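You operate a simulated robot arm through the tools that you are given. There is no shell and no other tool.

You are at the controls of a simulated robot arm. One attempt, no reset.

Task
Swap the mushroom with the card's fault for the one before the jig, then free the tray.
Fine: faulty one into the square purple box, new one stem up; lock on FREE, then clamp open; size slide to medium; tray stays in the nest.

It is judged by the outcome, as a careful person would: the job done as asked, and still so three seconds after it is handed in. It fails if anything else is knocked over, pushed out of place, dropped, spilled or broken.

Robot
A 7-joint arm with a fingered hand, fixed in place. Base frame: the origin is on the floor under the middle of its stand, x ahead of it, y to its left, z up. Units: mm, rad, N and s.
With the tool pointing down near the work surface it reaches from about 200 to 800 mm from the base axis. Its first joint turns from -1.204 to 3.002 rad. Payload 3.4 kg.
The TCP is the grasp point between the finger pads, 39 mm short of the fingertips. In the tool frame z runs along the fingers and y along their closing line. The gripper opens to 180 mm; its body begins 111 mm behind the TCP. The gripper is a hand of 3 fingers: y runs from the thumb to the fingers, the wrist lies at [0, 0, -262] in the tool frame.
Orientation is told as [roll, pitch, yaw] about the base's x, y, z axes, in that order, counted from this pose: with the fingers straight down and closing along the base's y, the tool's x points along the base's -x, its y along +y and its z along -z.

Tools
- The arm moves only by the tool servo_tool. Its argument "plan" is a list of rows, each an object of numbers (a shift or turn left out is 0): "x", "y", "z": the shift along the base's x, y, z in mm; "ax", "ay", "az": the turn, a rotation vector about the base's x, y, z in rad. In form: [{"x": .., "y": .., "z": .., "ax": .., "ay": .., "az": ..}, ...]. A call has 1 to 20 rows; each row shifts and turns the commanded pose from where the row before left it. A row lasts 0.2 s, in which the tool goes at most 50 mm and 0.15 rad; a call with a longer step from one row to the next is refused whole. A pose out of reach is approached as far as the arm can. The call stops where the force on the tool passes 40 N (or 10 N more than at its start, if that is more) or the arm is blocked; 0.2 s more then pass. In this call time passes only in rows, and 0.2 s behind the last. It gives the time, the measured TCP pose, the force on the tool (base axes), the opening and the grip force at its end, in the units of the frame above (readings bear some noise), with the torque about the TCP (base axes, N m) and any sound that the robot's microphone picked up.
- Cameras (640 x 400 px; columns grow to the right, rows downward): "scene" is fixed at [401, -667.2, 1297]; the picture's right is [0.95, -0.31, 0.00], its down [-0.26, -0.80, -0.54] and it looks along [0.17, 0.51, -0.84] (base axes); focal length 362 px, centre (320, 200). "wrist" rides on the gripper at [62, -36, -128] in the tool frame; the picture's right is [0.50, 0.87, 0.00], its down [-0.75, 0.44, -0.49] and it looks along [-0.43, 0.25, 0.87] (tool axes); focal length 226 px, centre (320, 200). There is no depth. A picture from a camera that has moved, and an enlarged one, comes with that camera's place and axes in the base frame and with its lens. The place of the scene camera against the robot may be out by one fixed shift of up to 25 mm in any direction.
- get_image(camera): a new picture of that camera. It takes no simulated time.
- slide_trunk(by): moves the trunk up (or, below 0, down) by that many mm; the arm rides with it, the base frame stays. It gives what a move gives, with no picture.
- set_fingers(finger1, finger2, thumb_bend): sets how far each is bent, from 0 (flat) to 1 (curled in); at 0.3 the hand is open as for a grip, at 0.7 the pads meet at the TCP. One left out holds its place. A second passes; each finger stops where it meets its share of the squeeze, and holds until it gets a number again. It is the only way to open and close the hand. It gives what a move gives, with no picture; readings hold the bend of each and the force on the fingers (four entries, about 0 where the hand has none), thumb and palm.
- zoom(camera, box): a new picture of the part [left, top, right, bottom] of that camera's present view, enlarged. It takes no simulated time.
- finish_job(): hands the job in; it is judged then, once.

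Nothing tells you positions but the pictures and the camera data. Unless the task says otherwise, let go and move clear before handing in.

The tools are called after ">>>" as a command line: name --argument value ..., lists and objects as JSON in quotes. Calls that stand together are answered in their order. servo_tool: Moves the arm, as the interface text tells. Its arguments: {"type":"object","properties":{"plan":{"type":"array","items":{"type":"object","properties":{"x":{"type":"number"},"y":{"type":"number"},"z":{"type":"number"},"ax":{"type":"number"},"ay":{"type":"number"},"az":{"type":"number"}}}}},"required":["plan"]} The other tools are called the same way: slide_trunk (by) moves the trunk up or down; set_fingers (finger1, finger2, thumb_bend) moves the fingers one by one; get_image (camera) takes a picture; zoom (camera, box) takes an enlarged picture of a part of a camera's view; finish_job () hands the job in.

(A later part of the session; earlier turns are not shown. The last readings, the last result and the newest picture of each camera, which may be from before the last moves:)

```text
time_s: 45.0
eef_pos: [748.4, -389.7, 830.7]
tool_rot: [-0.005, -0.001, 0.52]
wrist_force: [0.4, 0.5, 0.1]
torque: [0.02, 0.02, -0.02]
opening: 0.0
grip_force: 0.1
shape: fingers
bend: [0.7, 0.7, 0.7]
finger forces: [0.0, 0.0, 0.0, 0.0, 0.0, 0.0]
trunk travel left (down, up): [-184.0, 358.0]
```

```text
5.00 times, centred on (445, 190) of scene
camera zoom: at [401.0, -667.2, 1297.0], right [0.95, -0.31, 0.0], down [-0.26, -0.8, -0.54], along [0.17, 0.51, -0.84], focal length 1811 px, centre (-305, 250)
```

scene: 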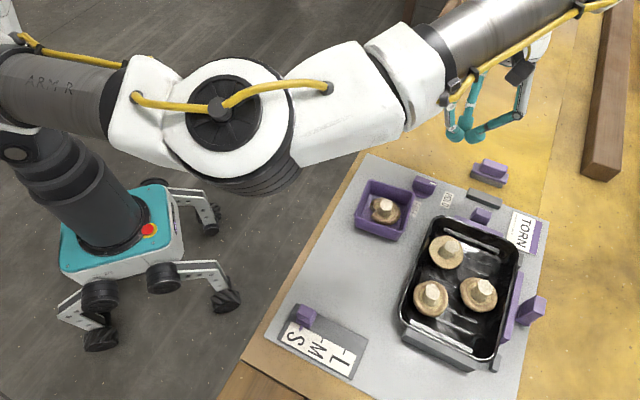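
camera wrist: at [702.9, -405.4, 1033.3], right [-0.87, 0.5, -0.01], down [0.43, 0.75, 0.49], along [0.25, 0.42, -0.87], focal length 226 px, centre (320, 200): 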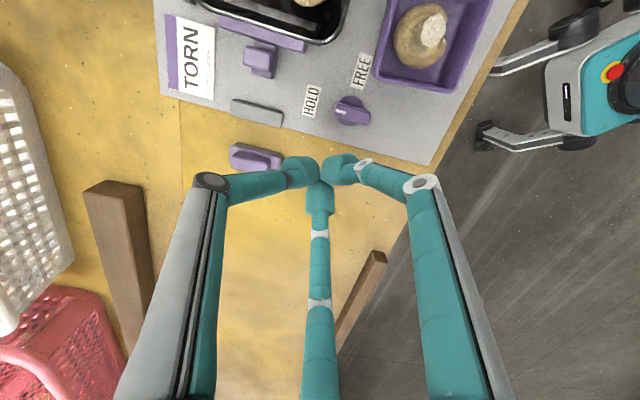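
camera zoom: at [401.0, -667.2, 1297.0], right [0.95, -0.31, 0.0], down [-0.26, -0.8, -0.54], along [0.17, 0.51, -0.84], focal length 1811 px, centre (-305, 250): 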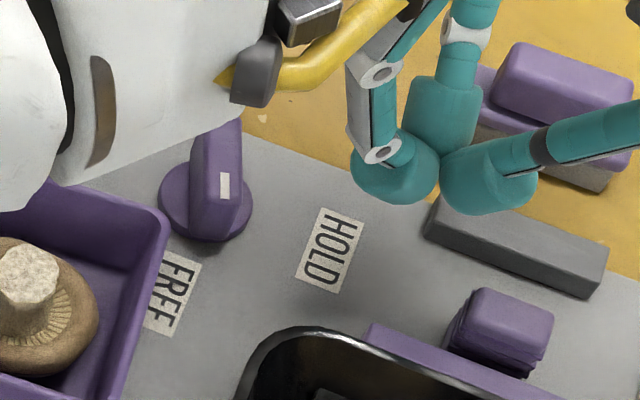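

The bar now points about −118°. The model fits, so about 17° more is needed. I'll go back over, descend beside it and push the last bit.

>>> servo_tool --plan '[{"x": -23.4, "y": 11.5}, {"z": -20}, {"z": -20}]'

>>> servo_tool --plan '[{"x": -3, "y": -0.3}, {"x": -3, "y": -0.3}, {"x": -2.5, "y": -0.3}, {"x": -1.5}]'

>>> zoom --camera "scene" --box '[390, 150, 500, 230]'

>>> zoom --camera "wrist" --box '[280, 60, 440, 200]'

```text
time_s: 45.8
eef_pos: [724.5, -377.5, 790.2]
tool_rot: [-0.002, -0.004, 0.519]
wrist_force: [0.6, 0.2, -0.5]
torque: [0.01, 0.03, 0.0]
opening: 0.2
grip_force: 0.0
shape: fingers
bend: [0.7, 0.7, 0.7]
finger forces: [0.0, 0.0, 0.0, 0.0, 0.0, 0.0]
trunk travel left (down, up): [-184.0, 358.0]
```

```text
time_s: 46.8
eef_pos: [714.2, -380.5, 791.8]
tool_rot: [-0.004, -0.001, 0.522]
wrist_force: [0.8, -1.3, -1.0]
torque: [0.0, 0.01, -0.02]
opening: 0.1
grip_force: 0.7
shape: fingers
bend: [0.7, 0.7, 0.7]
finger forces: [1.3, 0.0, 0.0, 0.0, 0.0, 0.0]
trunk travel left (down, up): [-184.0, 358.0]
```

```text
5.00 times, centred on (445, 190) of scene
camera zoom: at [401.0, -667.2, 1297.0], right [0.95, -0.31, 0.0], down [-0.26, -0.8, -0.54], along [0.17, 0.51, -0.84], focal length 1811 px, centre (-305, 250)
```

zoom: 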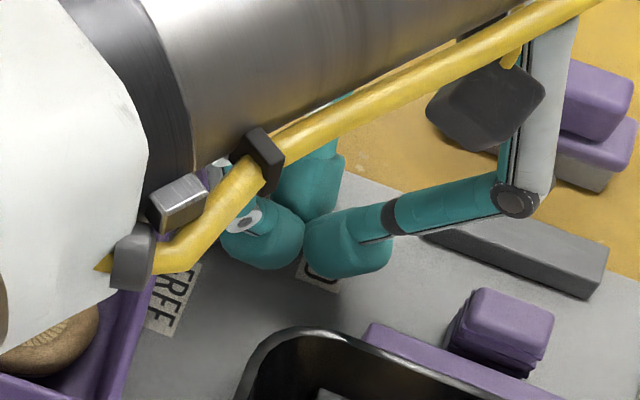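

```text
2.86 times, centred on (360, 130) of wrist
camera zoom: at [678.7, -441.6, 918.9], right [-0.86, 0.5, 0.0], down [0.44, 0.75, 0.49], along [0.25, 0.42, -0.87], focal length 646 px, centre (206, 400)
```

zoom: 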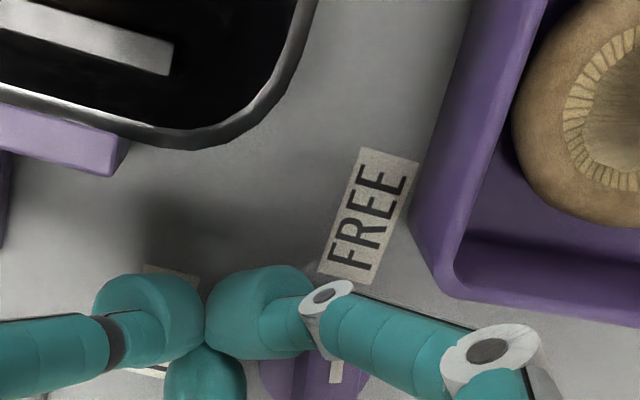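

>>> servo_tool --plan '[{"x": 10, "y": -3}, {"x": 5, "y": 0, "z": 25}, {"x": 15, "z": 40}, {"x": 15, "z": 40}]'

>>> zoom --camera "wrist" --box '[280, 40, 440, 180]'

>>> zoom --camera "scene" --box '[390, 150, 500, 230]'

```text
time_s: 47.8
eef_pos: [758.8, -378.9, 897.1]
tool_rot: [-0.006, -0.001, 0.521]
wrist_force: [0.0, -0.4, 0.6]
torque: [0.02, 0.02, 0.0]
opening: 0.0
grip_force: 0.1
shape: fingers
bend: [0.7, 0.7, 0.7]
finger forces: [0.1, 0.0, 0.0, 0.1, 0.0, 0.1]
trunk travel left (down, up): [-184.0, 358.0]
```

```text
2.86 times, centred on (360, 110) of wrist
camera zoom: at [722.2, -441.4, 1024.6], right [-0.86, 0.5, -0.01], down [0.44, 0.75, 0.49], along [0.25, 0.42, -0.87], focal length 646 px, centre (206, 457)
```

zoom: 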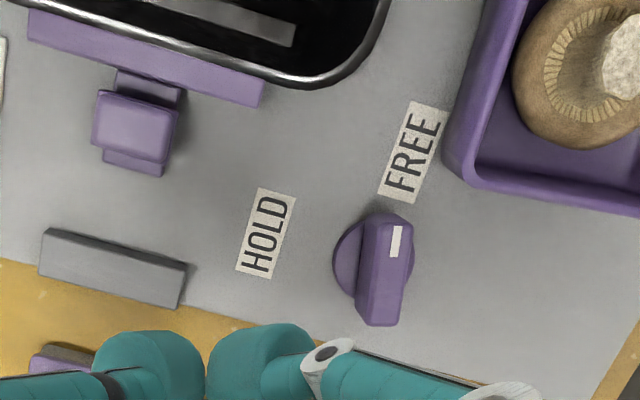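

```text
5.00 times, centred on (445, 190) of scene
camera zoom: at [401.0, -667.2, 1297.0], right [0.95, -0.31, 0.0], down [-0.26, -0.8, -0.54], along [0.17, 0.51, -0.84], focal length 1811 px, centre (-305, 250)
```

zoom: 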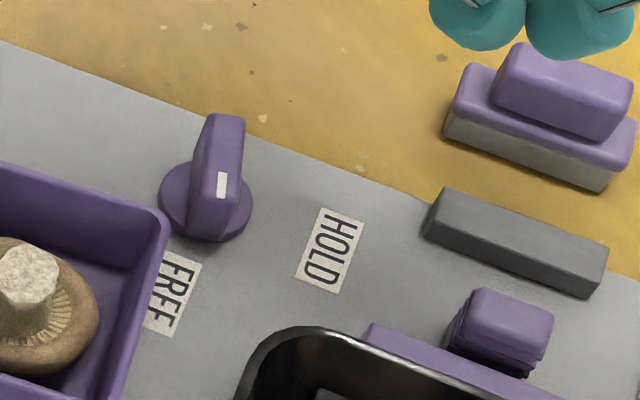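

>>> zoom --camera "wrist" --box '[350, 90, 400, 130]'

>>> zoom --camera "scene" --box '[405, 165, 455, 215]'

```text
10.00 times, centred on (375, 110) of wrist
camera zoom: at [722.2, -441.4, 1024.6], right [-0.86, 0.5, -0.01], down [0.44, 0.75, 0.49], along [0.25, 0.42, -0.87], focal length 2261 px, centre (-230, 1100)
```

zoom: 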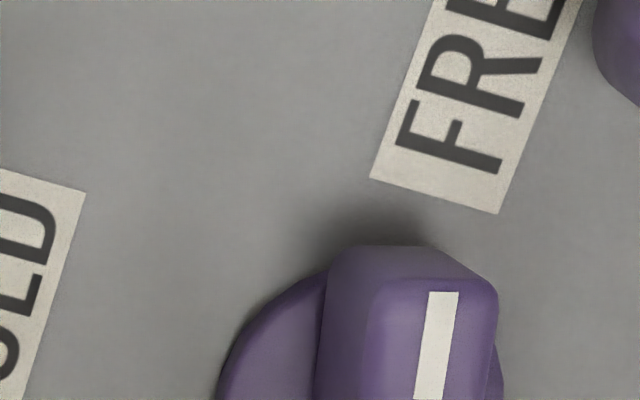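

```text
8.00 times, centred on (430, 190) of scene
camera zoom: at [401.0, -667.2, 1297.0], right [0.95, -0.31, 0.0], down [-0.26, -0.8, -0.54], along [0.17, 0.51, -0.84], focal length 2898 px, centre (-560, 280)
```

zoom: 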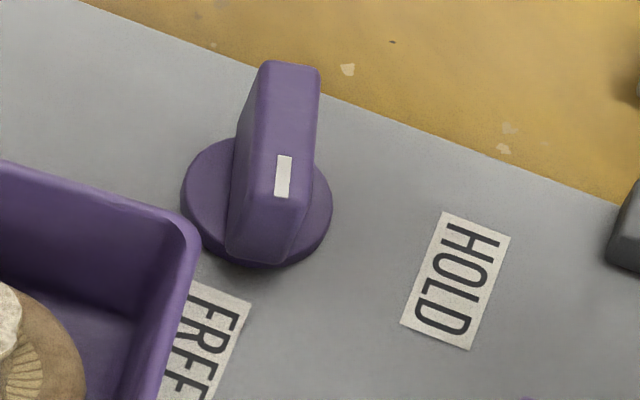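

The bar is at about −119°. The last push slid around its end, so I'll push again closer to the knob's centre and slightly lower.

>>> servo_tool --plan '[{"x": -34, "y": 3}, {"z": -40}, {"z": -40}, {"z": -28}]'

>>> servo_tool --plan '[{"x": -3}, {"x": -3}, {"x": -2.5}]'

```text
time_s: 48.8
eef_pos: [725.0, -378.7, 786.8]
tool_rot: [-0.003, -0.001, 0.52]
wrist_force: [0.8, -0.4, -1.0]
torque: [0.01, 0.02, 0.02]
opening: 0.1
grip_force: 0.1
shape: fingers
bend: [0.7, 0.7, 0.7]
finger forces: [0.0, 0.0, 0.0, 0.0, 0.0, 0.0]
trunk travel left (down, up): [-184.0, 358.0]
```

```text
time_s: 49.6
eef_pos: [716.7, -379.1, 788.2]
tool_rot: [-0.004, 0.0, 0.521]
wrist_force: [0.7, -0.3, -0.6]
torque: [-0.03, -0.01, 0.0]
opening: 0.3
grip_force: 0.9
shape: fingers
bend: [0.7, 0.7, 0.7]
finger forces: [1.2, 0.0, 0.0, 0.0, 0.0, 0.1]
trunk travel left (down, up): [-184.0, 358.0]
```

>>> servo_tool --plan '[{"x": -2, "y": 1.5}, {"x": -2, "y": 1}]'

>>> zoom --camera "wrist" --box '[300, 100, 420, 200]'

```text
time_s: 50.2
eef_pos: [713.3, -376.6, 788.5]
tool_rot: [-0.004, -0.002, 0.52]
wrist_force: [0.3, -1.5, 0.3]
torque: [-0.02, 0.0, 0.06]
opening: 0.0
grip_force: 0.9
shape: fingers
bend: [0.7, 0.7, 0.7]
finger forces: [2.2, 0.0, 0.1, 0.1, 0.1, 0.1]
trunk travel left (down, up): [-184.0, 358.0]
```

```text
4.00 times, centred on (360, 150) of wrist
camera zoom: at [676.5, -439.1, 916.1], right [-0.86, 0.5, 0.0], down [0.44, 0.75, 0.49], along [0.25, 0.42, -0.87], focal length 904 px, centre (160, 400)
```

zoom: 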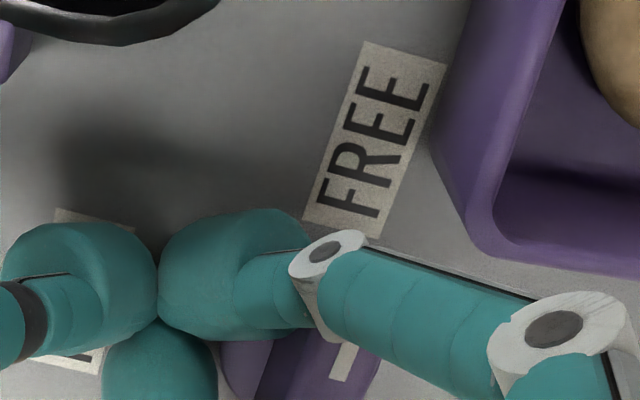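

The mark now appears close to the FREE direction. I'll back off and check it from above.

>>> servo_tool --plan '[{"x": 10, "y": -5}, {"x": 5, "y": 0, "z": 25}, {"x": 15, "z": 40}, {"x": 15, "z": 40}]'

>>> zoom --camera "wrist" --box '[280, 40, 440, 180]'

>>> zoom --camera "scene" --box '[405, 165, 455, 215]'

```text
time_s: 51.2
eef_pos: [756.4, -383.5, 893.4]
tool_rot: [-0.007, -0.001, 0.52]
wrist_force: [-0.8, 0.3, 0.1]
torque: [0.03, -0.01, -0.01]
opening: 0.0
grip_force: 0.1
shape: fingers
bend: [0.7, 0.7, 0.7]
finger forces: [0.1, 0.0, 0.0, 0.1, 0.1, 0.1]
trunk travel left (down, up): [-184.0, 358.0]
```

```text
2.86 times, centred on (360, 110) of wrist
camera zoom: at [719.6, -444.8, 1022.0], right [-0.86, 0.5, -0.01], down [0.44, 0.75, 0.49], along [0.25, 0.42, -0.87], focal length 646 px, centre (206, 457)
```

zoom: 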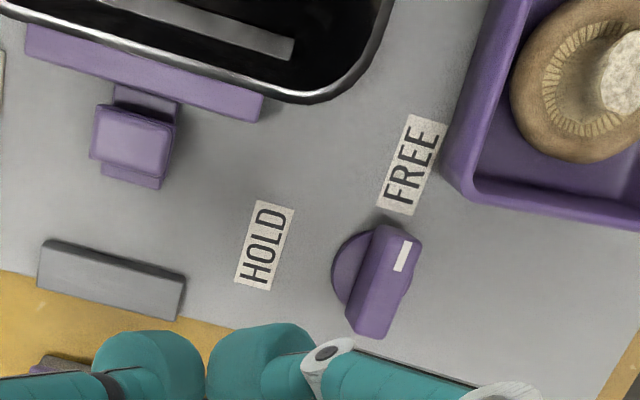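

```text
8.00 times, centred on (430, 190) of scene
camera zoom: at [401.0, -667.2, 1297.0], right [0.95, -0.31, 0.0], down [-0.26, -0.8, -0.54], along [0.17, 0.51, -0.84], focal length 2898 px, centre (-560, 280)
```

zoom: 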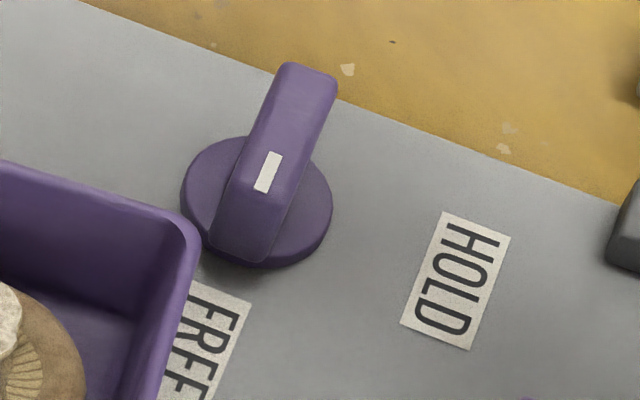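

The lock bar is now parallel to the board axis and points at FREE. Next comes the clamp, so I'll move over its handle to measure it.

>>> servo_tool --plan '[{"x": -2, "y": -30}, {"x": -2, "y": -30}]'

>>> get_image --camera "wrist"

>>> zoom --camera "wrist" --box '[250, 70, 390, 180]'

>>> zoom --camera "scene" --box '[440, 170, 530, 250]'

```text
time_s: 51.8
eef_pos: [754.8, -443.9, 892.1]
tool_rot: [-0.004, -0.002, 0.52]
wrist_force: [0.9, 0.0, -0.3]
torque: [0.01, 0.0, 0.05]
opening: 0.1
grip_force: 0.0
shape: fingers
bend: [0.7, 0.7, 0.7]
finger forces: [0.1, 0.0, 0.0, 0.0, 0.1, 0.0]
trunk travel left (down, up): [-184.0, 358.0]
```

```text
taken
camera wrist: at [718.0, -506.8, 1019.2], right [-0.86, 0.5, 0.0], down [0.44, 0.75, 0.49], along [0.25, 0.42, -0.87], focal length 226 px, centre (320, 200)
```

wrist: 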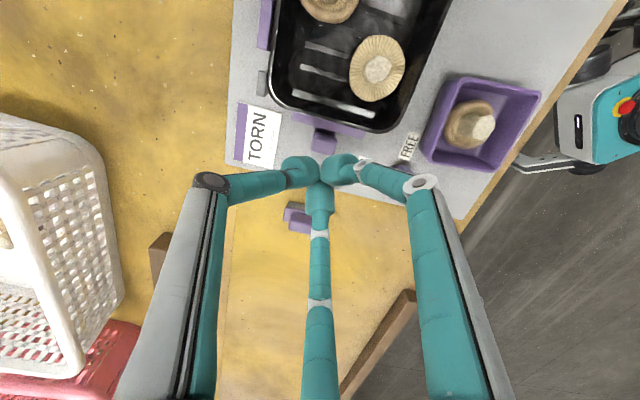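

```text
3.64 times, centred on (320, 125) of wrist
camera zoom: at [718.0, -506.8, 1019.2], right [-0.86, 0.5, 0.0], down [0.44, 0.75, 0.49], along [0.25, 0.42, -0.87], focal length 822 px, centre (320, 473)
```

zoom: 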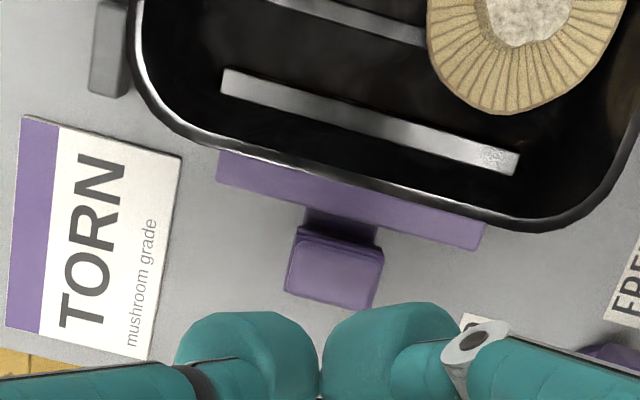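

```text
5.00 times, centred on (485, 210) of scene
camera zoom: at [401.0, -667.2, 1297.0], right [0.95, -0.31, 0.0], down [-0.26, -0.8, -0.54], along [0.17, 0.51, -0.84], focal length 1811 px, centre (-505, 150)
```

zoom: 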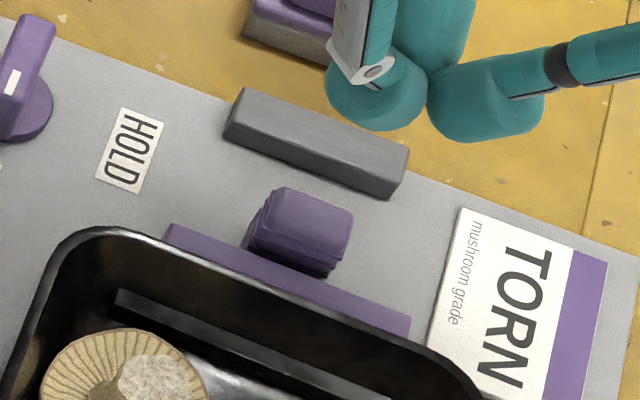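

The clamp handle top is near (749,-447,773), the plate top ≈757, tray rim ≈767 and the stop ≈757. To work safely there I need the exact fingertip length, so I'll touch the bare board near the HOLD label gently.

>>> servo_tool --plan '[{"x": -21, "y": 26, "az": -0.13}, {"x": -22, "y": 26, "az": -0.13}, {"z": -40}, {"z": -40}, {"z": -15}]'

>>> servo_tool --plan '[{"z": -3}]'

>>> servo_tool --plan '[{"z": -2}]'

```text
time_s: 53.0
eef_pos: [708.8, -389.8, 796.3]
tool_rot: [-0.004, -0.002, 0.259]
wrist_force: [-0.7, 0.3, -1.0]
torque: [0.0, -0.01, -0.02]
opening: 0.0
grip_force: 0.0
shape: fingers
bend: [0.7, 0.7, 0.7]
finger forces: [0.0, 0.1, 0.0, 0.0, 0.0, 0.1]
trunk travel left (down, up): [-184.0, 358.0]
```

```text
time_s: 53.4
eef_pos: [710.4, -388.9, 794.5]
tool_rot: [-0.005, -0.002, 0.258]
wrist_force: [-0.6, 0.3, 0.5]
torque: [0.03, 0.01, 0.01]
opening: 0.0
grip_force: 0.1
shape: fingers
bend: [0.7, 0.7, 0.7]
finger forces: [0.0, 0.0, 0.0, 0.1, 0.1, 0.1]
trunk travel left (down, up): [-184.0, 358.0]
```

```text
time_s: 53.8
eef_pos: [711.2, -388.5, 792.2]
tool_rot: [-0.004, -0.002, 0.261]
wrist_force: [0.3, 0.1, -0.9]
torque: [0.02, -0.01, -0.03]
opening: 0.1
grip_force: 0.2
shape: fingers
bend: [0.7, 0.7, 0.7]
finger forces: [0.0, 0.0, 0.1, 0.1, 0.0, 0.0]
trunk travel left (down, up): [-184.0, 358.0]
```

>>> servo_tool --plan '[{"z": -3}, {"z": -2}]'

>>> servo_tool --plan '[{"z": -2}]'

>>> servo_tool --plan '[{"z": -2}]'

>>> zoom --camera "scene" --box '[410, 150, 500, 230]'

```text
time_s: 54.4
eef_pos: [712.1, -388.5, 787.5]
tool_rot: [-0.005, -0.001, 0.261]
wrist_force: [0.2, -0.5, -0.3]
torque: [-0.01, -0.01, 0.0]
opening: 0.0
grip_force: 0.1
shape: fingers
bend: [0.7, 0.7, 0.7]
finger forces: [0.1, 0.0, 0.0, 0.1, 0.1, 0.0]
trunk travel left (down, up): [-184.0, 358.0]
```

```text
time_s: 54.8
eef_pos: [711.8, -389.2, 785.5]
tool_rot: [-0.004, -0.001, 0.259]
wrist_force: [-0.6, 0.7, -0.4]
torque: [0.03, 0.01, 0.02]
opening: 0.1
grip_force: 0.1
shape: fingers
bend: [0.7, 0.7, 0.7]
finger forces: [0.1, 0.0, 0.1, 0.1, 0.0, 0.0]
trunk travel left (down, up): [-184.0, 358.0]
```

```text
time_s: 55.2
eef_pos: [711.0, -388.4, 784.4]
tool_rot: [-0.006, -0.003, 0.262]
wrist_force: [0.0, 0.1, 3.1]
torque: [-0.02, -0.02, 0.0]
opening: 0.0
grip_force: 2.2
shape: fingers
bend: [0.7, 0.7, 0.7]
finger forces: [1.9, 1.6, 0.1, 0.0, 1.2, 0.1]
trunk travel left (down, up): [-184.0, 358.0]
```

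```text
5.00 times, centred on (455, 190) of scene
camera zoom: at [401.0, -667.2, 1297.0], right [0.95, -0.31, 0.0], down [-0.26, -0.8, -0.54], along [0.17, 0.51, -0.84], focal length 1811 px, centre (-355, 250)
```

zoom: 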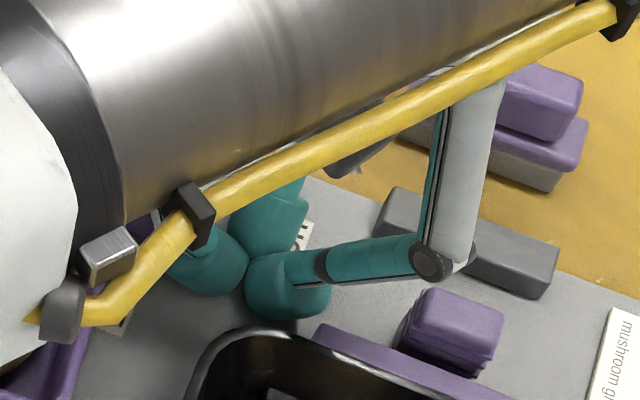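

The tips touch the board at TCP z≈784, so the fingertips end about 45 mm below the TCP. I'll rise and align over the clamp handle with the fingers slightly open.

>>> servo_tool --plan '[{"z": 30}, {"z": 40}, {"x": 20, "y": -28}, {"x": 20, "y": -28}]'

>>> set_fingers --finger1 0.6 --finger2 0.6 --thumb_bend 0.6

>>> get_image --camera "wrist"

>>> zoom --camera "wrist" --box '[250, 90, 390, 210]'

```text
time_s: 56.2
eef_pos: [752.6, -447.2, 854.0]
tool_rot: [-0.004, -0.001, 0.258]
wrist_force: [0.6, 0.3, 0.6]
torque: [0.02, -0.02, 0.03]
opening: 0.0
grip_force: 0.0
shape: fingers
bend: [0.7, 0.7, 0.7]
finger forces: [0.0, 0.1, 0.0, 0.1, 0.0, 0.0]
trunk travel left (down, up): [-184.0, 358.0]
```

```text
time_s: 57.2
eef_pos: [751.7, -445.9, 853.8]
tool_rot: [-0.003, -0.001, 0.26]
wrist_force: [0.4, 0.5, -0.6]
torque: [0.01, -0.02, 0.03]
opening: 33.1
grip_force: 0.1
shape: fingers
bend: [0.6, 0.6, 0.6]
finger forces: [0.0, 0.1, 0.1, 0.0, 0.0, 0.0]
trunk travel left (down, up): [-184.0, 358.0]
```

```text
taken
camera wrist: at [701.5, -497.1, 981.3], right [-0.71, 0.71, 0.0], down [0.62, 0.62, 0.49], along [0.35, 0.34, -0.87], focal length 226 px, centre (320, 200)
```

wrist: 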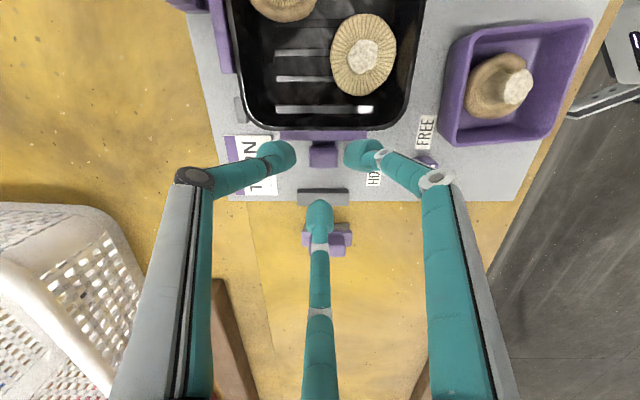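

```text
3.33 times, centred on (320, 150) of wrist
camera zoom: at [701.5, -497.1, 981.3], right [-0.71, 0.71, 0.0], down [0.62, 0.62, 0.49], along [0.35, 0.34, -0.87], focal length 754 px, centre (320, 367)
```

zoom: 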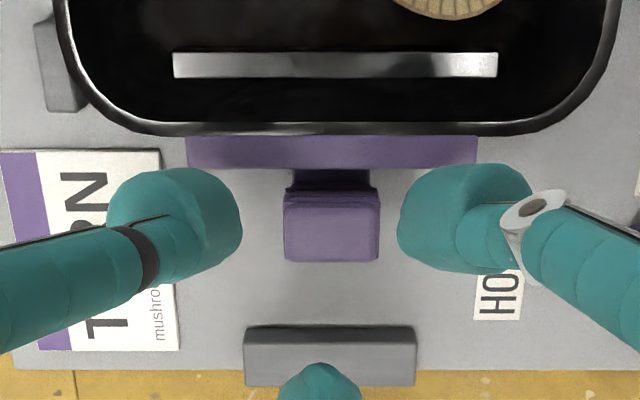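

This view lines up with the board. The handle is 3.5 mm off along the board, so I'll correct, keep a small outward offset to clear the tray rim, and descend around the handle.

>>> servo_tool --plan '[{"x": 0.3, "y": 5.3}, {"z": -20}, {"z": -12}]'

>>> zoom --camera "wrist" --box '[250, 90, 390, 210]'

```text
time_s: 58.0
eef_pos: [751.4, -440.1, 821.3]
tool_rot: [-0.003, -0.001, 0.26]
wrist_force: [-0.2, 0.4, 0.2]
torque: [0.02, 0.02, 0.0]
opening: 33.2
grip_force: 0.0
shape: fingers
bend: [0.6, 0.6, 0.6]
finger forces: [0.0, 0.0, 0.1, 0.0, 0.0, 0.1]
trunk travel left (down, up): [-184.0, 358.0]
```

```text
3.33 times, centred on (320, 150) of wrist
camera zoom: at [701.5, -491.6, 949.0], right [-0.71, 0.71, 0.0], down [0.61, 0.62, 0.49], along [0.35, 0.34, -0.87], focal length 754 px, centre (320, 367)
```

zoom: 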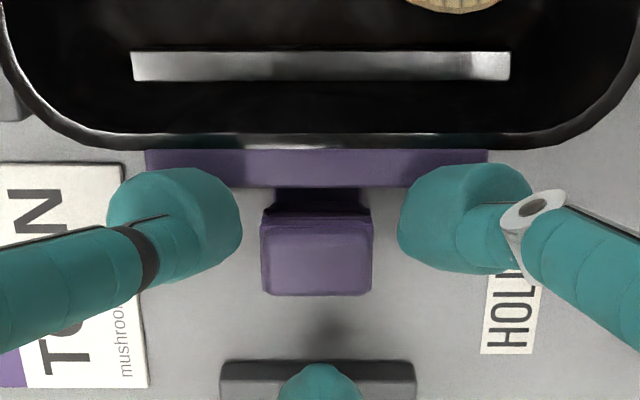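

>>> servo_tool --plan '[{"x": 0.5, "y": -0.6, "z": -6}, {"z": -6}]'

>>> zoom --camera "wrist" --box '[250, 90, 390, 210]'

```text
time_s: 58.6
eef_pos: [752.8, -441.6, 809.4]
tool_rot: [-0.002, -0.001, 0.261]
wrist_force: [1.0, 0.7, 0.8]
torque: [-0.03, -0.06, 0.02]
opening: 32.9
grip_force: 0.7
shape: fingers
bend: [0.6, 0.6, 0.6]
finger forces: [0.3, 0.1, 0.1, 0.0, 1.5, 0.1]
trunk travel left (down, up): [-184.0, 358.0]
```

```text
3.33 times, centred on (320, 150) of wrist
camera zoom: at [701.5, -491.1, 936.9], right [-0.71, 0.71, 0.0], down [0.61, 0.62, 0.49], along [0.35, 0.34, -0.87], focal length 754 px, centre (320, 367)
```

zoom: 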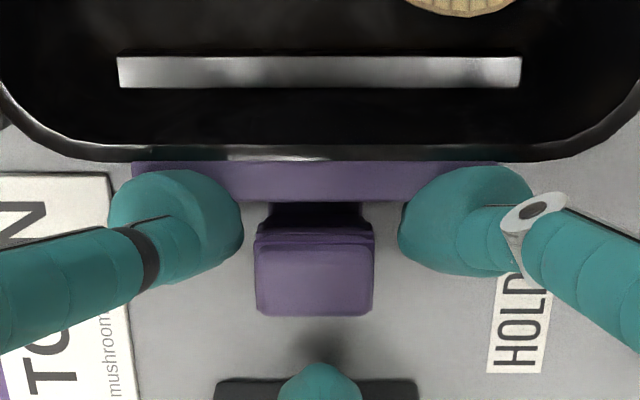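

The thumb lightly touches the plate top, so I'll rise 2 mm and then close around the handle.

>>> servo_tool --plan '[{"z": 2}]'

>>> set_fingers --finger1 0.65 --thumb_bend 0.65

>>> zoom --camera "wrist" --box '[250, 90, 390, 210]'

```text
time_s: 59.0
eef_pos: [752.6, -440.7, 810.4]
tool_rot: [-0.005, -0.001, 0.261]
wrist_force: [0.4, 0.5, 0.2]
torque: [0.03, -0.02, -0.01]
opening: 33.0
grip_force: 0.8
shape: fingers
bend: [0.6, 0.6, 0.6]
finger forces: [0.5, 0.1, 0.0, 0.1, 0.5, 0.0]
trunk travel left (down, up): [-184.0, 358.0]
```

```text
time_s: 60.0
eef_pos: [753.0, -441.0, 811.5]
tool_rot: [-0.004, -0.002, 0.262]
wrist_force: [0.9, -2.3, 0.0]
torque: [-0.07, 0.0, 0.04]
opening: 21.0
grip_force: 2.0
shape: fingers
bend: [0.64, 0.6, 0.63]
finger forces: [1.1, 0.1, 0.1, 0.1, 3.0, 0.0]
trunk travel left (down, up): [-184.0, 358.0]
```

```text
3.33 times, centred on (320, 150) of wrist
camera zoom: at [701.5, -492.0, 938.8], right [-0.71, 0.71, 0.0], down [0.62, 0.62, 0.49], along [0.35, 0.34, -0.87], focal length 754 px, centre (320, 367)
```

zoom: 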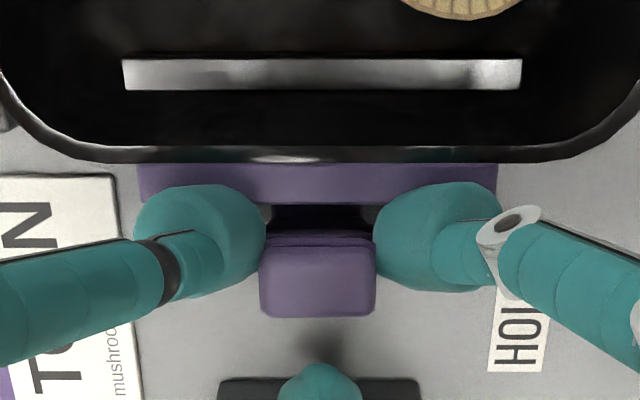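

The thumb and finger 1 are against the handle's inner corners. I'll pull gently outward along +e2 and see whether the clamp moves.

>>> servo_tool --plan '[{"x": 1.4, "y": 1.4}, {"x": 2.1, "y": 2.1}, {"x": 2.1, "y": 2.1}]'

>>> zoom --camera "wrist" --box '[250, 90, 390, 210]'

```text
time_s: 60.8
eef_pos: [758.3, -434.8, 810.3]
tool_rot: [-0.002, -0.001, 0.259]
wrist_force: [1.2, -3.4, -2.0]
torque: [-0.05, -0.05, 0.03]
opening: 21.2
grip_force: 2.2
shape: fingers
bend: [0.64, 0.6, 0.63]
finger forces: [0.9, 0.1, 0.0, 0.1, 3.4, 0.1]
trunk travel left (down, up): [-184.0, 358.0]
```

```text
3.33 times, centred on (320, 150) of wrist
camera zoom: at [707.4, -485.6, 939.4], right [-0.71, 0.71, 0.0], down [0.62, 0.62, 0.49], along [0.35, 0.34, -0.87], focal length 754 px, centre (320, 367)
```

zoom: 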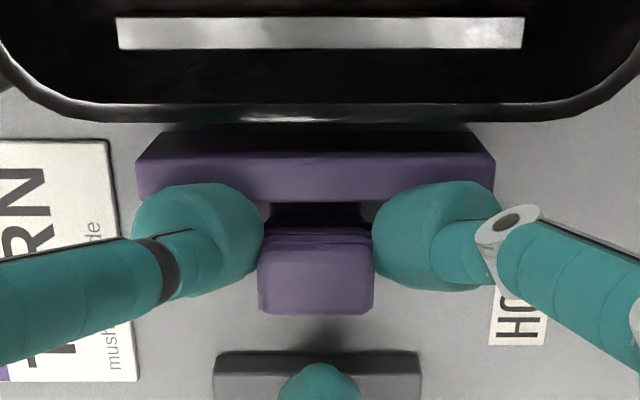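

The clamp plate is sliding away from the tray and the tray stays put. I'll continue pulling outward.

>>> servo_tool --plan '[{"x": 2.1, "y": 2.1}, {"x": 2.1, "y": 2.1}, {"x": 2.1, "y": 2.1}, {"x": 1.4, "y": 1.4}]'

>>> zoom --camera "wrist" --box '[250, 90, 390, 210]'

```text
time_s: 61.8
eef_pos: [767.2, -427.3, 811.8]
tool_rot: [-0.002, -0.001, 0.261]
wrist_force: [0.0, -2.4, -2.9]
torque: [-0.01, -0.02, 0.03]
opening: 21.5
grip_force: 1.9
shape: fingers
bend: [0.64, 0.6, 0.63]
finger forces: [1.2, 0.0, 0.1, 0.1, 2.7, 0.1]
trunk travel left (down, up): [-184.0, 358.0]
```

```text
3.33 times, centred on (320, 150) of wrist
camera zoom: at [715.5, -477.6, 939.6], right [-0.71, 0.71, 0.0], down [0.62, 0.62, 0.49], along [0.35, 0.34, -0.87], focal length 754 px, centre (320, 367)
```

zoom: 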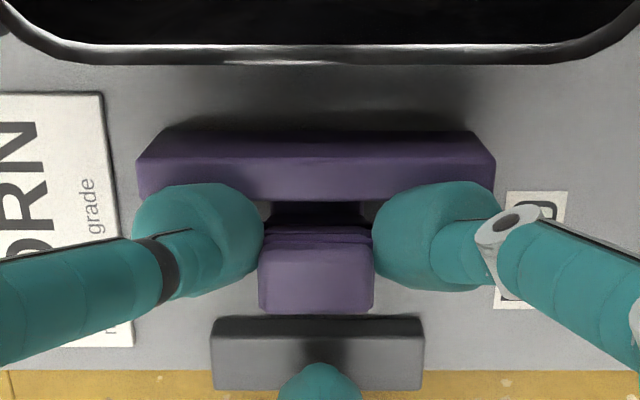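

>>> servo_tool --plan '[{"x": 2.1, "y": 2.1}, {"x": 2.1, "y": 2.1}, {"x": 1.4, "y": 1.4}]'

>>> zoom --camera "wrist" --box '[250, 90, 390, 210]'

```text
time_s: 62.6
eef_pos: [772.0, -420.7, 812.5]
tool_rot: [-0.004, 0.0, 0.259]
wrist_force: [-1.5, -3.1, -0.5]
torque: [-0.09, 0.02, 0.01]
opening: 20.9
grip_force: 1.8
shape: fingers
bend: [0.64, 0.6, 0.63]
finger forces: [1.0, 0.0, 0.0, 0.0, 2.7, 0.1]
trunk travel left (down, up): [-184.0, 358.0]
```

```text
3.33 times, centred on (320, 150) of wrist
camera zoom: at [721.0, -471.9, 939.9], right [-0.71, 0.71, 0.0], down [0.62, 0.62, 0.49], along [0.35, 0.34, -0.87], focal length 754 px, centre (320, 367)
```

zoom: 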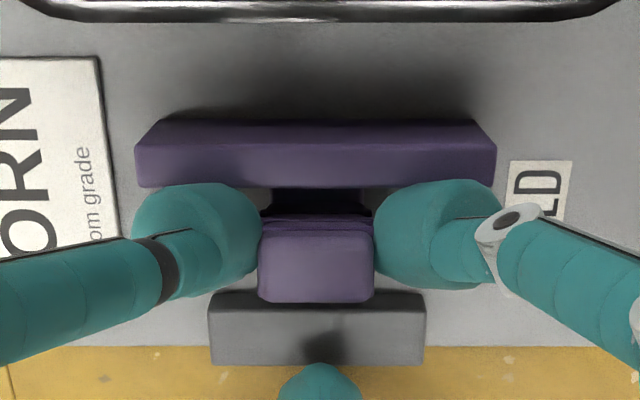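

The clamp has slid about 23 mm and now the fingers slip a little along the handle, so it's probably near its end. I'll re-engage further behind the handle and push to confirm it's fully open.

>>> set_fingers --finger1 0.61 --thumb_bend 0.61

>>> servo_tool --plan '[{"x": -3.5, "y": -3.5}, {"x": -2.5, "y": -2.5}]'

>>> set_fingers --finger1 0.66 --thumb_bend 0.66

>>> zoom --camera "wrist" --box '[250, 90, 390, 210]'

```text
time_s: 63.6
eef_pos: [772.4, -420.2, 810.8]
tool_rot: [-0.004, -0.001, 0.261]
wrist_force: [0.3, -0.2, -1.0]
torque: [-0.02, 0.02, 0.0]
opening: 29.2
grip_force: 0.0
shape: fingers
bend: [0.61, 0.6, 0.61]
finger forces: [0.0, 0.0, 0.0, 0.0, 0.0, 0.0]
trunk travel left (down, up): [-184.0, 358.0]
```

```text
time_s: 64.2
eef_pos: [766.1, -425.8, 813.2]
tool_rot: [-0.003, -0.001, 0.26]
wrist_force: [0.8, 0.1, 0.4]
torque: [0.04, -0.06, 0.04]
opening: 28.9
grip_force: 0.5
shape: fingers
bend: [0.61, 0.6, 0.61]
finger forces: [0.6, 0.1, 0.0, 0.0, 0.5, 0.0]
trunk travel left (down, up): [-184.0, 358.0]
```

```text
time_s: 65.2
eef_pos: [765.8, -426.3, 811.4]
tool_rot: [-0.003, 0.0, 0.26]
wrist_force: [1.1, -1.8, -1.0]
torque: [-0.07, -0.06, 0.1]
opening: 20.2
grip_force: 3.4
shape: fingers
bend: [0.64, 0.6, 0.63]
finger forces: [1.8, 0.1, 0.1, 0.1, 4.5, 0.0]
trunk travel left (down, up): [-184.0, 358.0]
```

```text
3.33 times, centred on (320, 150) of wrist
camera zoom: at [715.5, -477.8, 939.5], right [-0.71, 0.71, 0.0], down [0.62, 0.62, 0.49], along [0.35, 0.34, -0.87], focal length 754 px, centre (320, 367)
```

zoom: 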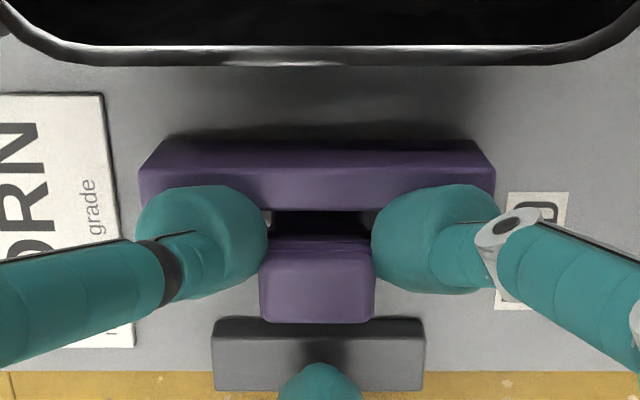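

>>> servo_tool --plan '[{"x": 2.1, "y": 2.1}, {"x": 2.1, "y": 2.1}]'

>>> zoom --camera "wrist" --box '[250, 90, 390, 210]'

```text
time_s: 65.8
eef_pos: [768.2, -425.0, 812.4]
tool_rot: [-0.005, -0.001, 0.258]
wrist_force: [-2.3, -3.7, -1.0]
torque: [-0.15, 0.04, 0.03]
opening: 20.2
grip_force: 3.3
shape: fingers
bend: [0.64, 0.6, 0.63]
finger forces: [1.9, 0.0, 0.1, 0.0, 3.8, 0.0]
trunk travel left (down, up): [-184.0, 358.0]
```

```text
3.33 times, centred on (320, 150) of wrist
camera zoom: at [718.8, -474.4, 939.6], right [-0.71, 0.71, 0.0], down [0.62, 0.62, 0.49], along [0.35, 0.34, -0.87], focal length 754 px, centre (320, 367)
```

zoom: 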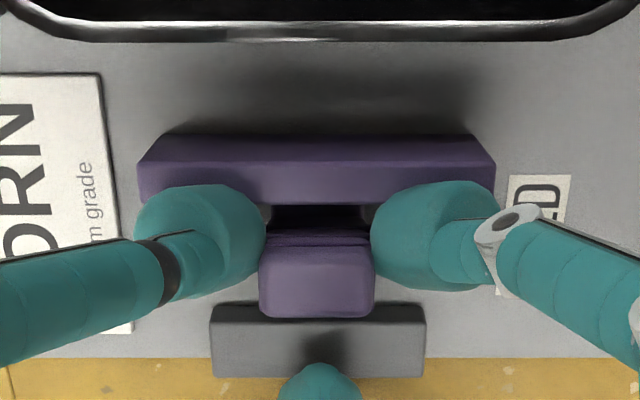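

>>> servo_tool --plan '[{"x": 1.4, "y": 1.4}, {"x": 1.4, "y": 1.4}]'

>>> zoom --camera "wrist" --box '[250, 90, 390, 210]'

>>> zoom --camera "scene" --box '[440, 170, 530, 250]'

```text
time_s: 66.4
eef_pos: [772.9, -419.9, 810.8]
tool_rot: [-0.004, -0.004, 0.258]
wrist_force: [-0.5, -5.3, 0.4]
torque: [-0.18, 0.03, -0.02]
opening: 20.7
grip_force: 3.4
shape: fingers
bend: [0.64, 0.6, 0.63]
finger forces: [1.5, 0.0, 0.0, 0.1, 4.1, 0.0]
trunk travel left (down, up): [-184.0, 358.0]
```

```text
3.33 times, centred on (320, 150) of wrist
camera zoom: at [721.3, -471.3, 939.3], right [-0.71, 0.71, 0.0], down [0.62, 0.62, 0.49], along [0.35, 0.34, -0.87], focal length 754 px, centre (320, 367)
```

zoom: 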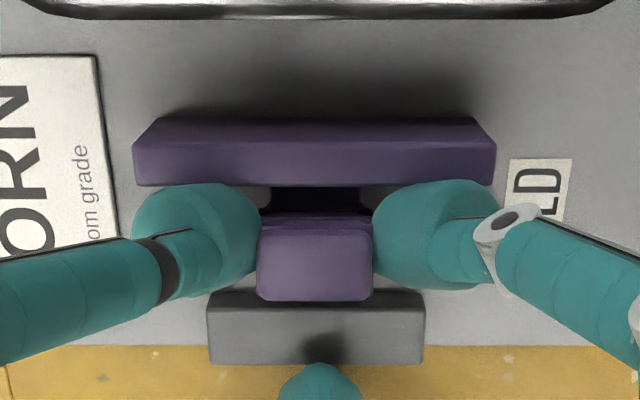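

```text
5.00 times, centred on (485, 210) of scene
camera zoom: at [401.0, -667.2, 1297.0], right [0.95, -0.31, 0.0], down [-0.26, -0.8, -0.54], along [0.17, 0.51, -0.84], focal length 1811 px, centre (-505, 150)
```

zoom: 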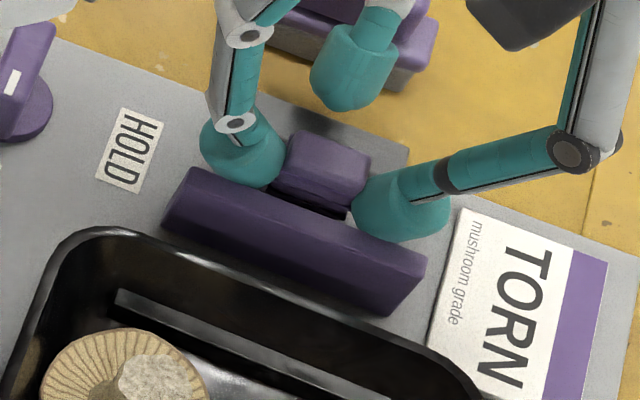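

The clamp appears to be against the stop. I'll release, rise straight up and inspect the gap.

>>> set_fingers --finger1 0.6 --finger2 0.6 --thumb_bend 0.6

>>> servo_tool --plan '[{"z": 15}, {"z": 30}, {"z": 35}]'

>>> zoom --camera "wrist" --box '[250, 60, 390, 200]'

>>> zoom --camera "scene" --box '[440, 170, 530, 250]'

>>> get_image --camera "scene"

```text
time_s: 67.4
eef_pos: [771.4, -420.8, 811.2]
tool_rot: [-0.004, -0.001, 0.26]
wrist_force: [-0.6, 0.1, 0.7]
torque: [0.0, 0.01, -0.02]
opening: 32.9
grip_force: 0.1
shape: fingers
bend: [0.6, 0.6, 0.6]
finger forces: [0.0, 0.0, 0.1, 0.1, 0.1, 0.0]
trunk travel left (down, up): [-184.0, 358.0]
```

```text
time_s: 68.2
eef_pos: [772.1, -421.0, 893.4]
tool_rot: [-0.004, -0.001, 0.26]
wrist_force: [0.4, -0.4, 0.7]
torque: [0.05, 0.0, 0.03]
opening: 32.9
grip_force: 0.1
shape: fingers
bend: [0.6, 0.6, 0.6]
finger forces: [0.0, 0.0, 0.1, 0.0, 0.0, 0.0]
trunk travel left (down, up): [-184.0, 358.0]
```

```text
2.86 times, centred on (320, 130) of wrist
camera zoom: at [720.1, -470.6, 1021.1], right [-0.71, 0.71, -0.01], down [0.62, 0.62, 0.49], along [0.35, 0.34, -0.87], focal length 646 px, centre (320, 400)
```

zoom: 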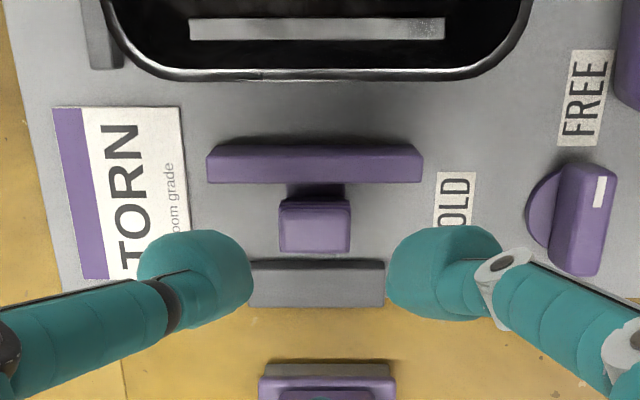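

```text
5.00 times, centred on (485, 210) of scene
camera zoom: at [401.0, -667.2, 1297.0], right [0.95, -0.31, 0.0], down [-0.26, -0.8, -0.54], along [0.17, 0.51, -0.84], focal length 1811 px, centre (-505, 150)
```

zoom: 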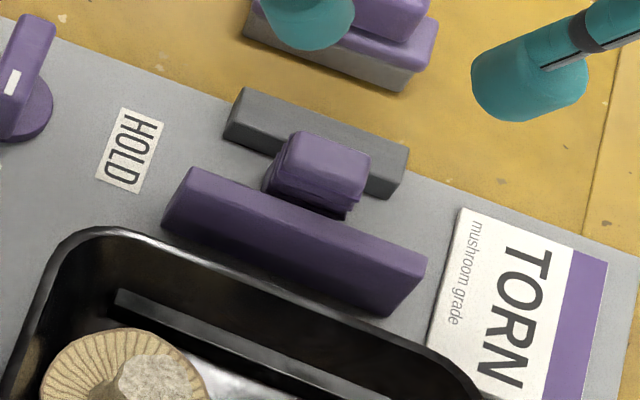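

```text
taken
```

scene: 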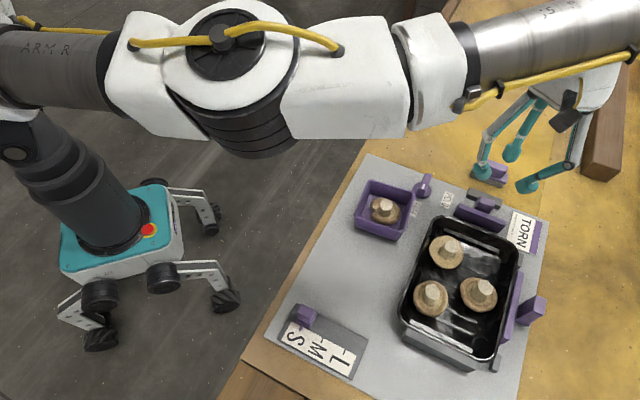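

>>> zoom --camera "wrist" --box '[290, 120, 350, 170]'

>>> zoom --camera "scene" --box '[460, 185, 510, 225]'

```text
8.00 times, centred on (320, 145) of wrist
camera zoom: at [720.1, -470.6, 1021.1], right [-0.71, 0.71, -0.01], down [0.62, 0.62, 0.49], along [0.35, 0.34, -0.87], focal length 1808 px, centre (320, 640)
```

zoom: 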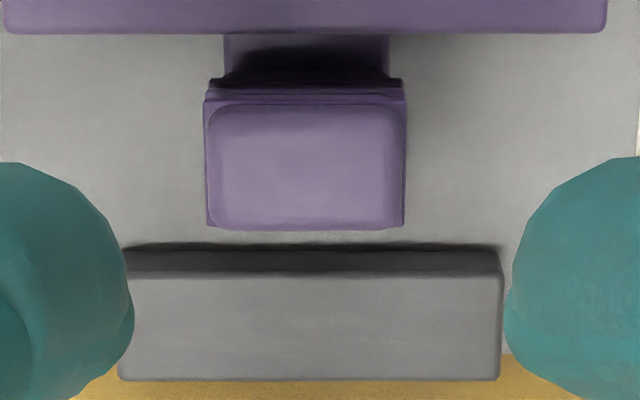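

```text
10.00 times, centred on (485, 205) of scene
camera zoom: at [401.0, -667.2, 1297.0], right [0.95, -0.31, 0.0], down [-0.26, -0.8, -0.54], along [0.17, 0.51, -0.84], focal length 3622 px, centre (-1330, 150)
```

zoom: 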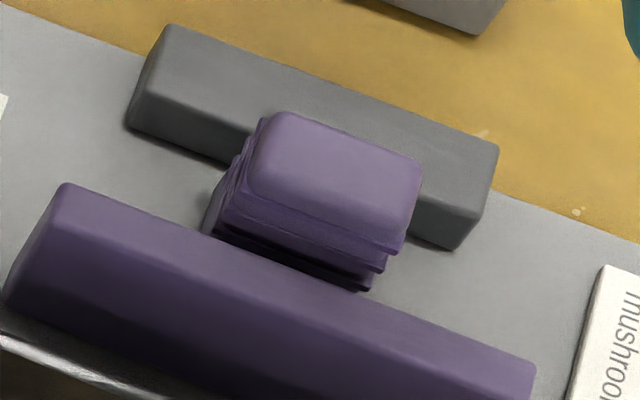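

The clamp moved about 23 mm, but a small gap to the stop remains. I'll re-engage further behind the handle and push more firmly to check for any travel left.

>>> servo_tool --plan '[{"x": -9.1, "y": -9}, {"z": -30}, {"z": -30}, {"z": -15}]'

>>> zoom --camera "wrist" --box '[250, 90, 390, 210]'

```text
time_s: 69.2
eef_pos: [763.2, -429.6, 819.4]
tool_rot: [-0.006, -0.004, 0.26]
wrist_force: [0.0, -0.6, 5.7]
torque: [0.02, 0.14, -0.01]
opening: 32.7
grip_force: 2.5
shape: fingers
bend: [0.61, 0.6, 0.6]
finger forces: [4.8, 0.0, 0.0, 0.1, 0.3, 0.0]
trunk travel left (down, up): [-184.0, 358.0]
```

```text
3.33 times, centred on (320, 150) of wrist
camera zoom: at [711.8, -480.4, 946.7], right [-0.71, 0.71, -0.01], down [0.61, 0.62, 0.49], along [0.35, 0.34, -0.87], focal length 754 px, centre (320, 367)
```

zoom: 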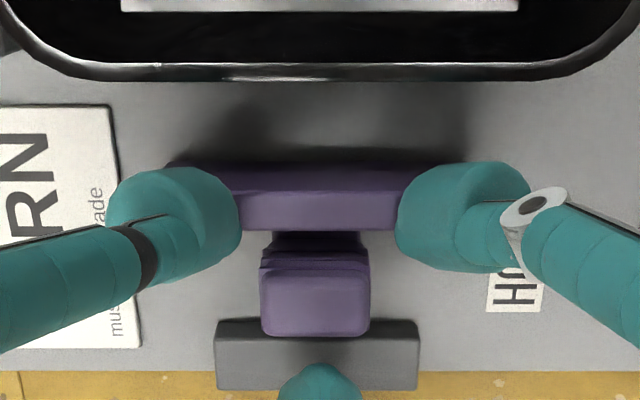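

The plate top is higher than I estimated (≈773) and the handle top is ≈785. I'll rise, close the hand into a poker, and push the handle from its tray side, above the plate, to make sure it's at the end of travel.

>>> servo_tool --plan '[{"z": 20}, {"z": 20}]'

>>> set_fingers --finger1 0.7 --finger2 0.7 --thumb_bend 0.7

>>> servo_tool --plan '[{"x": -16, "y": -16}, {"x": -16, "y": -16}, {"z": -20}, {"z": -15}]'

>>> zoom --camera "wrist" --box '[240, 120, 400, 260]'

>>> zoom --camera "scene" --box '[430, 180, 530, 260]'

```text
time_s: 69.8
eef_pos: [762.8, -428.7, 858.7]
tool_rot: [-0.006, -0.003, 0.261]
wrist_force: [-0.5, 0.3, 0.4]
torque: [-0.03, -0.06, -0.03]
opening: 33.2
grip_force: 0.1
shape: fingers
bend: [0.6, 0.6, 0.6]
finger forces: [0.1, 0.0, 0.0, 0.1, 0.1, 0.0]
trunk travel left (down, up): [-184.0, 358.0]
```

```text
time_s: 70.8
eef_pos: [763.2, -428.6, 858.4]
tool_rot: [-0.004, -0.002, 0.26]
wrist_force: [-0.9, -0.9, 0.4]
torque: [-0.02, 0.01, 0.0]
opening: 0.1
grip_force: 0.0
shape: fingers
bend: [0.7, 0.7, 0.7]
finger forces: [0.0, 0.0, 0.0, 0.1, 0.1, 0.1]
trunk travel left (down, up): [-184.0, 358.0]
```

```text
time_s: 71.8
eef_pos: [731.5, -461.8, 822.8]
tool_rot: [-0.006, -0.003, 0.26]
wrist_force: [0.2, 0.1, 0.3]
torque: [-0.01, 0.01, 0.01]
opening: 0.0
grip_force: 0.2
shape: fingers
bend: [0.7, 0.7, 0.7]
finger forces: [0.0, 0.0, 0.0, 0.1, 0.1, 0.1]
trunk travel left (down, up): [-184.0, 358.0]
```

```text
2.86 times, centred on (320, 190) of wrist
camera zoom: at [679.8, -511.8, 951.4], right [-0.71, 0.71, -0.01], down [0.62, 0.62, 0.49], along [0.35, 0.34, -0.87], focal length 646 px, centre (320, 229)
```

zoom: 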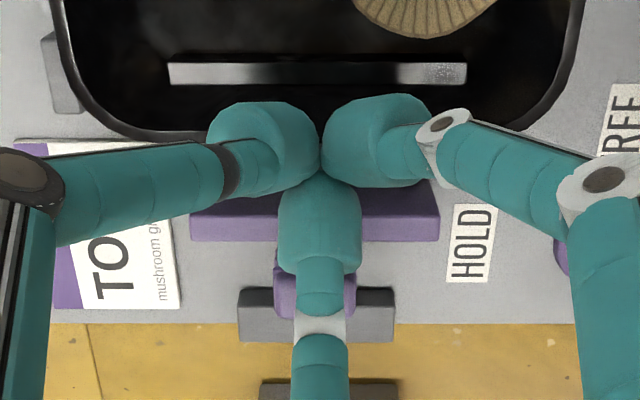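

```text
5.00 times, centred on (480, 220) of scene
camera zoom: at [401.0, -667.2, 1297.0], right [0.95, -0.31, 0.0], down [-0.26, -0.8, -0.54], along [0.17, 0.51, -0.84], focal length 1811 px, centre (-480, 100)
```

zoom: 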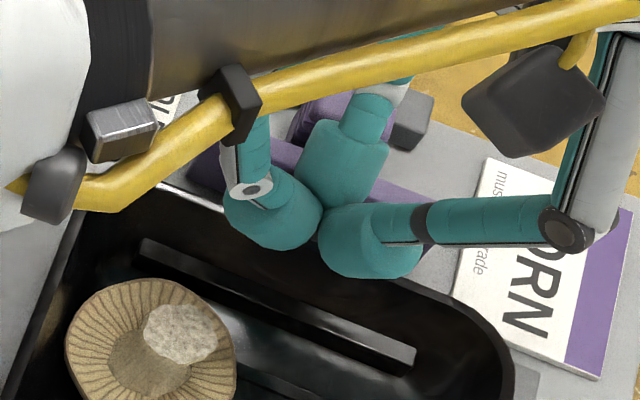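

>>> servo_tool --plan '[{"x": 2.1, "y": 2.1}, {"x": 2.1, "y": 2.1}, {"x": 2.1, "y": 2.1}]'

>>> servo_tool --plan '[{"x": 1.4, "y": 1.4}, {"x": 1.4, "y": 1.4}]'

>>> servo_tool --plan '[{"x": 1.4, "y": 1.4}]'

```text
time_s: 72.6
eef_pos: [738.1, -455.7, 822.2]
tool_rot: [-0.004, -0.002, 0.26]
wrist_force: [0.6, 0.8, 1.2]
torque: [-0.03, -0.02, 0.0]
opening: 0.0
grip_force: 0.0
shape: fingers
bend: [0.7, 0.7, 0.7]
finger forces: [0.0, 0.0, 0.1, 0.1, 0.0, 0.0]
trunk travel left (down, up): [-184.0, 358.0]
```

```text
time_s: 73.2
eef_pos: [740.3, -451.7, 822.7]
tool_rot: [-0.003, -0.001, 0.26]
wrist_force: [0.1, 0.1, -0.2]
torque: [0.01, 0.03, 0.02]
opening: 0.1
grip_force: 0.1
shape: fingers
bend: [0.7, 0.7, 0.7]
finger forces: [0.0, 0.0, 0.0, 0.0, 0.1, 0.1]
trunk travel left (down, up): [-184.0, 358.0]
```

```text
time_s: 73.6
eef_pos: [743.1, -450.4, 822.1]
tool_rot: [-0.004, -0.002, 0.259]
wrist_force: [0.4, 0.1, 0.7]
torque: [0.0, 0.03, 0.02]
opening: 0.0
grip_force: 0.1
shape: fingers
bend: [0.7, 0.7, 0.7]
finger forces: [0.0, 0.0, 0.0, 0.0, 0.0, 0.1]
trunk travel left (down, up): [-184.0, 358.0]
```

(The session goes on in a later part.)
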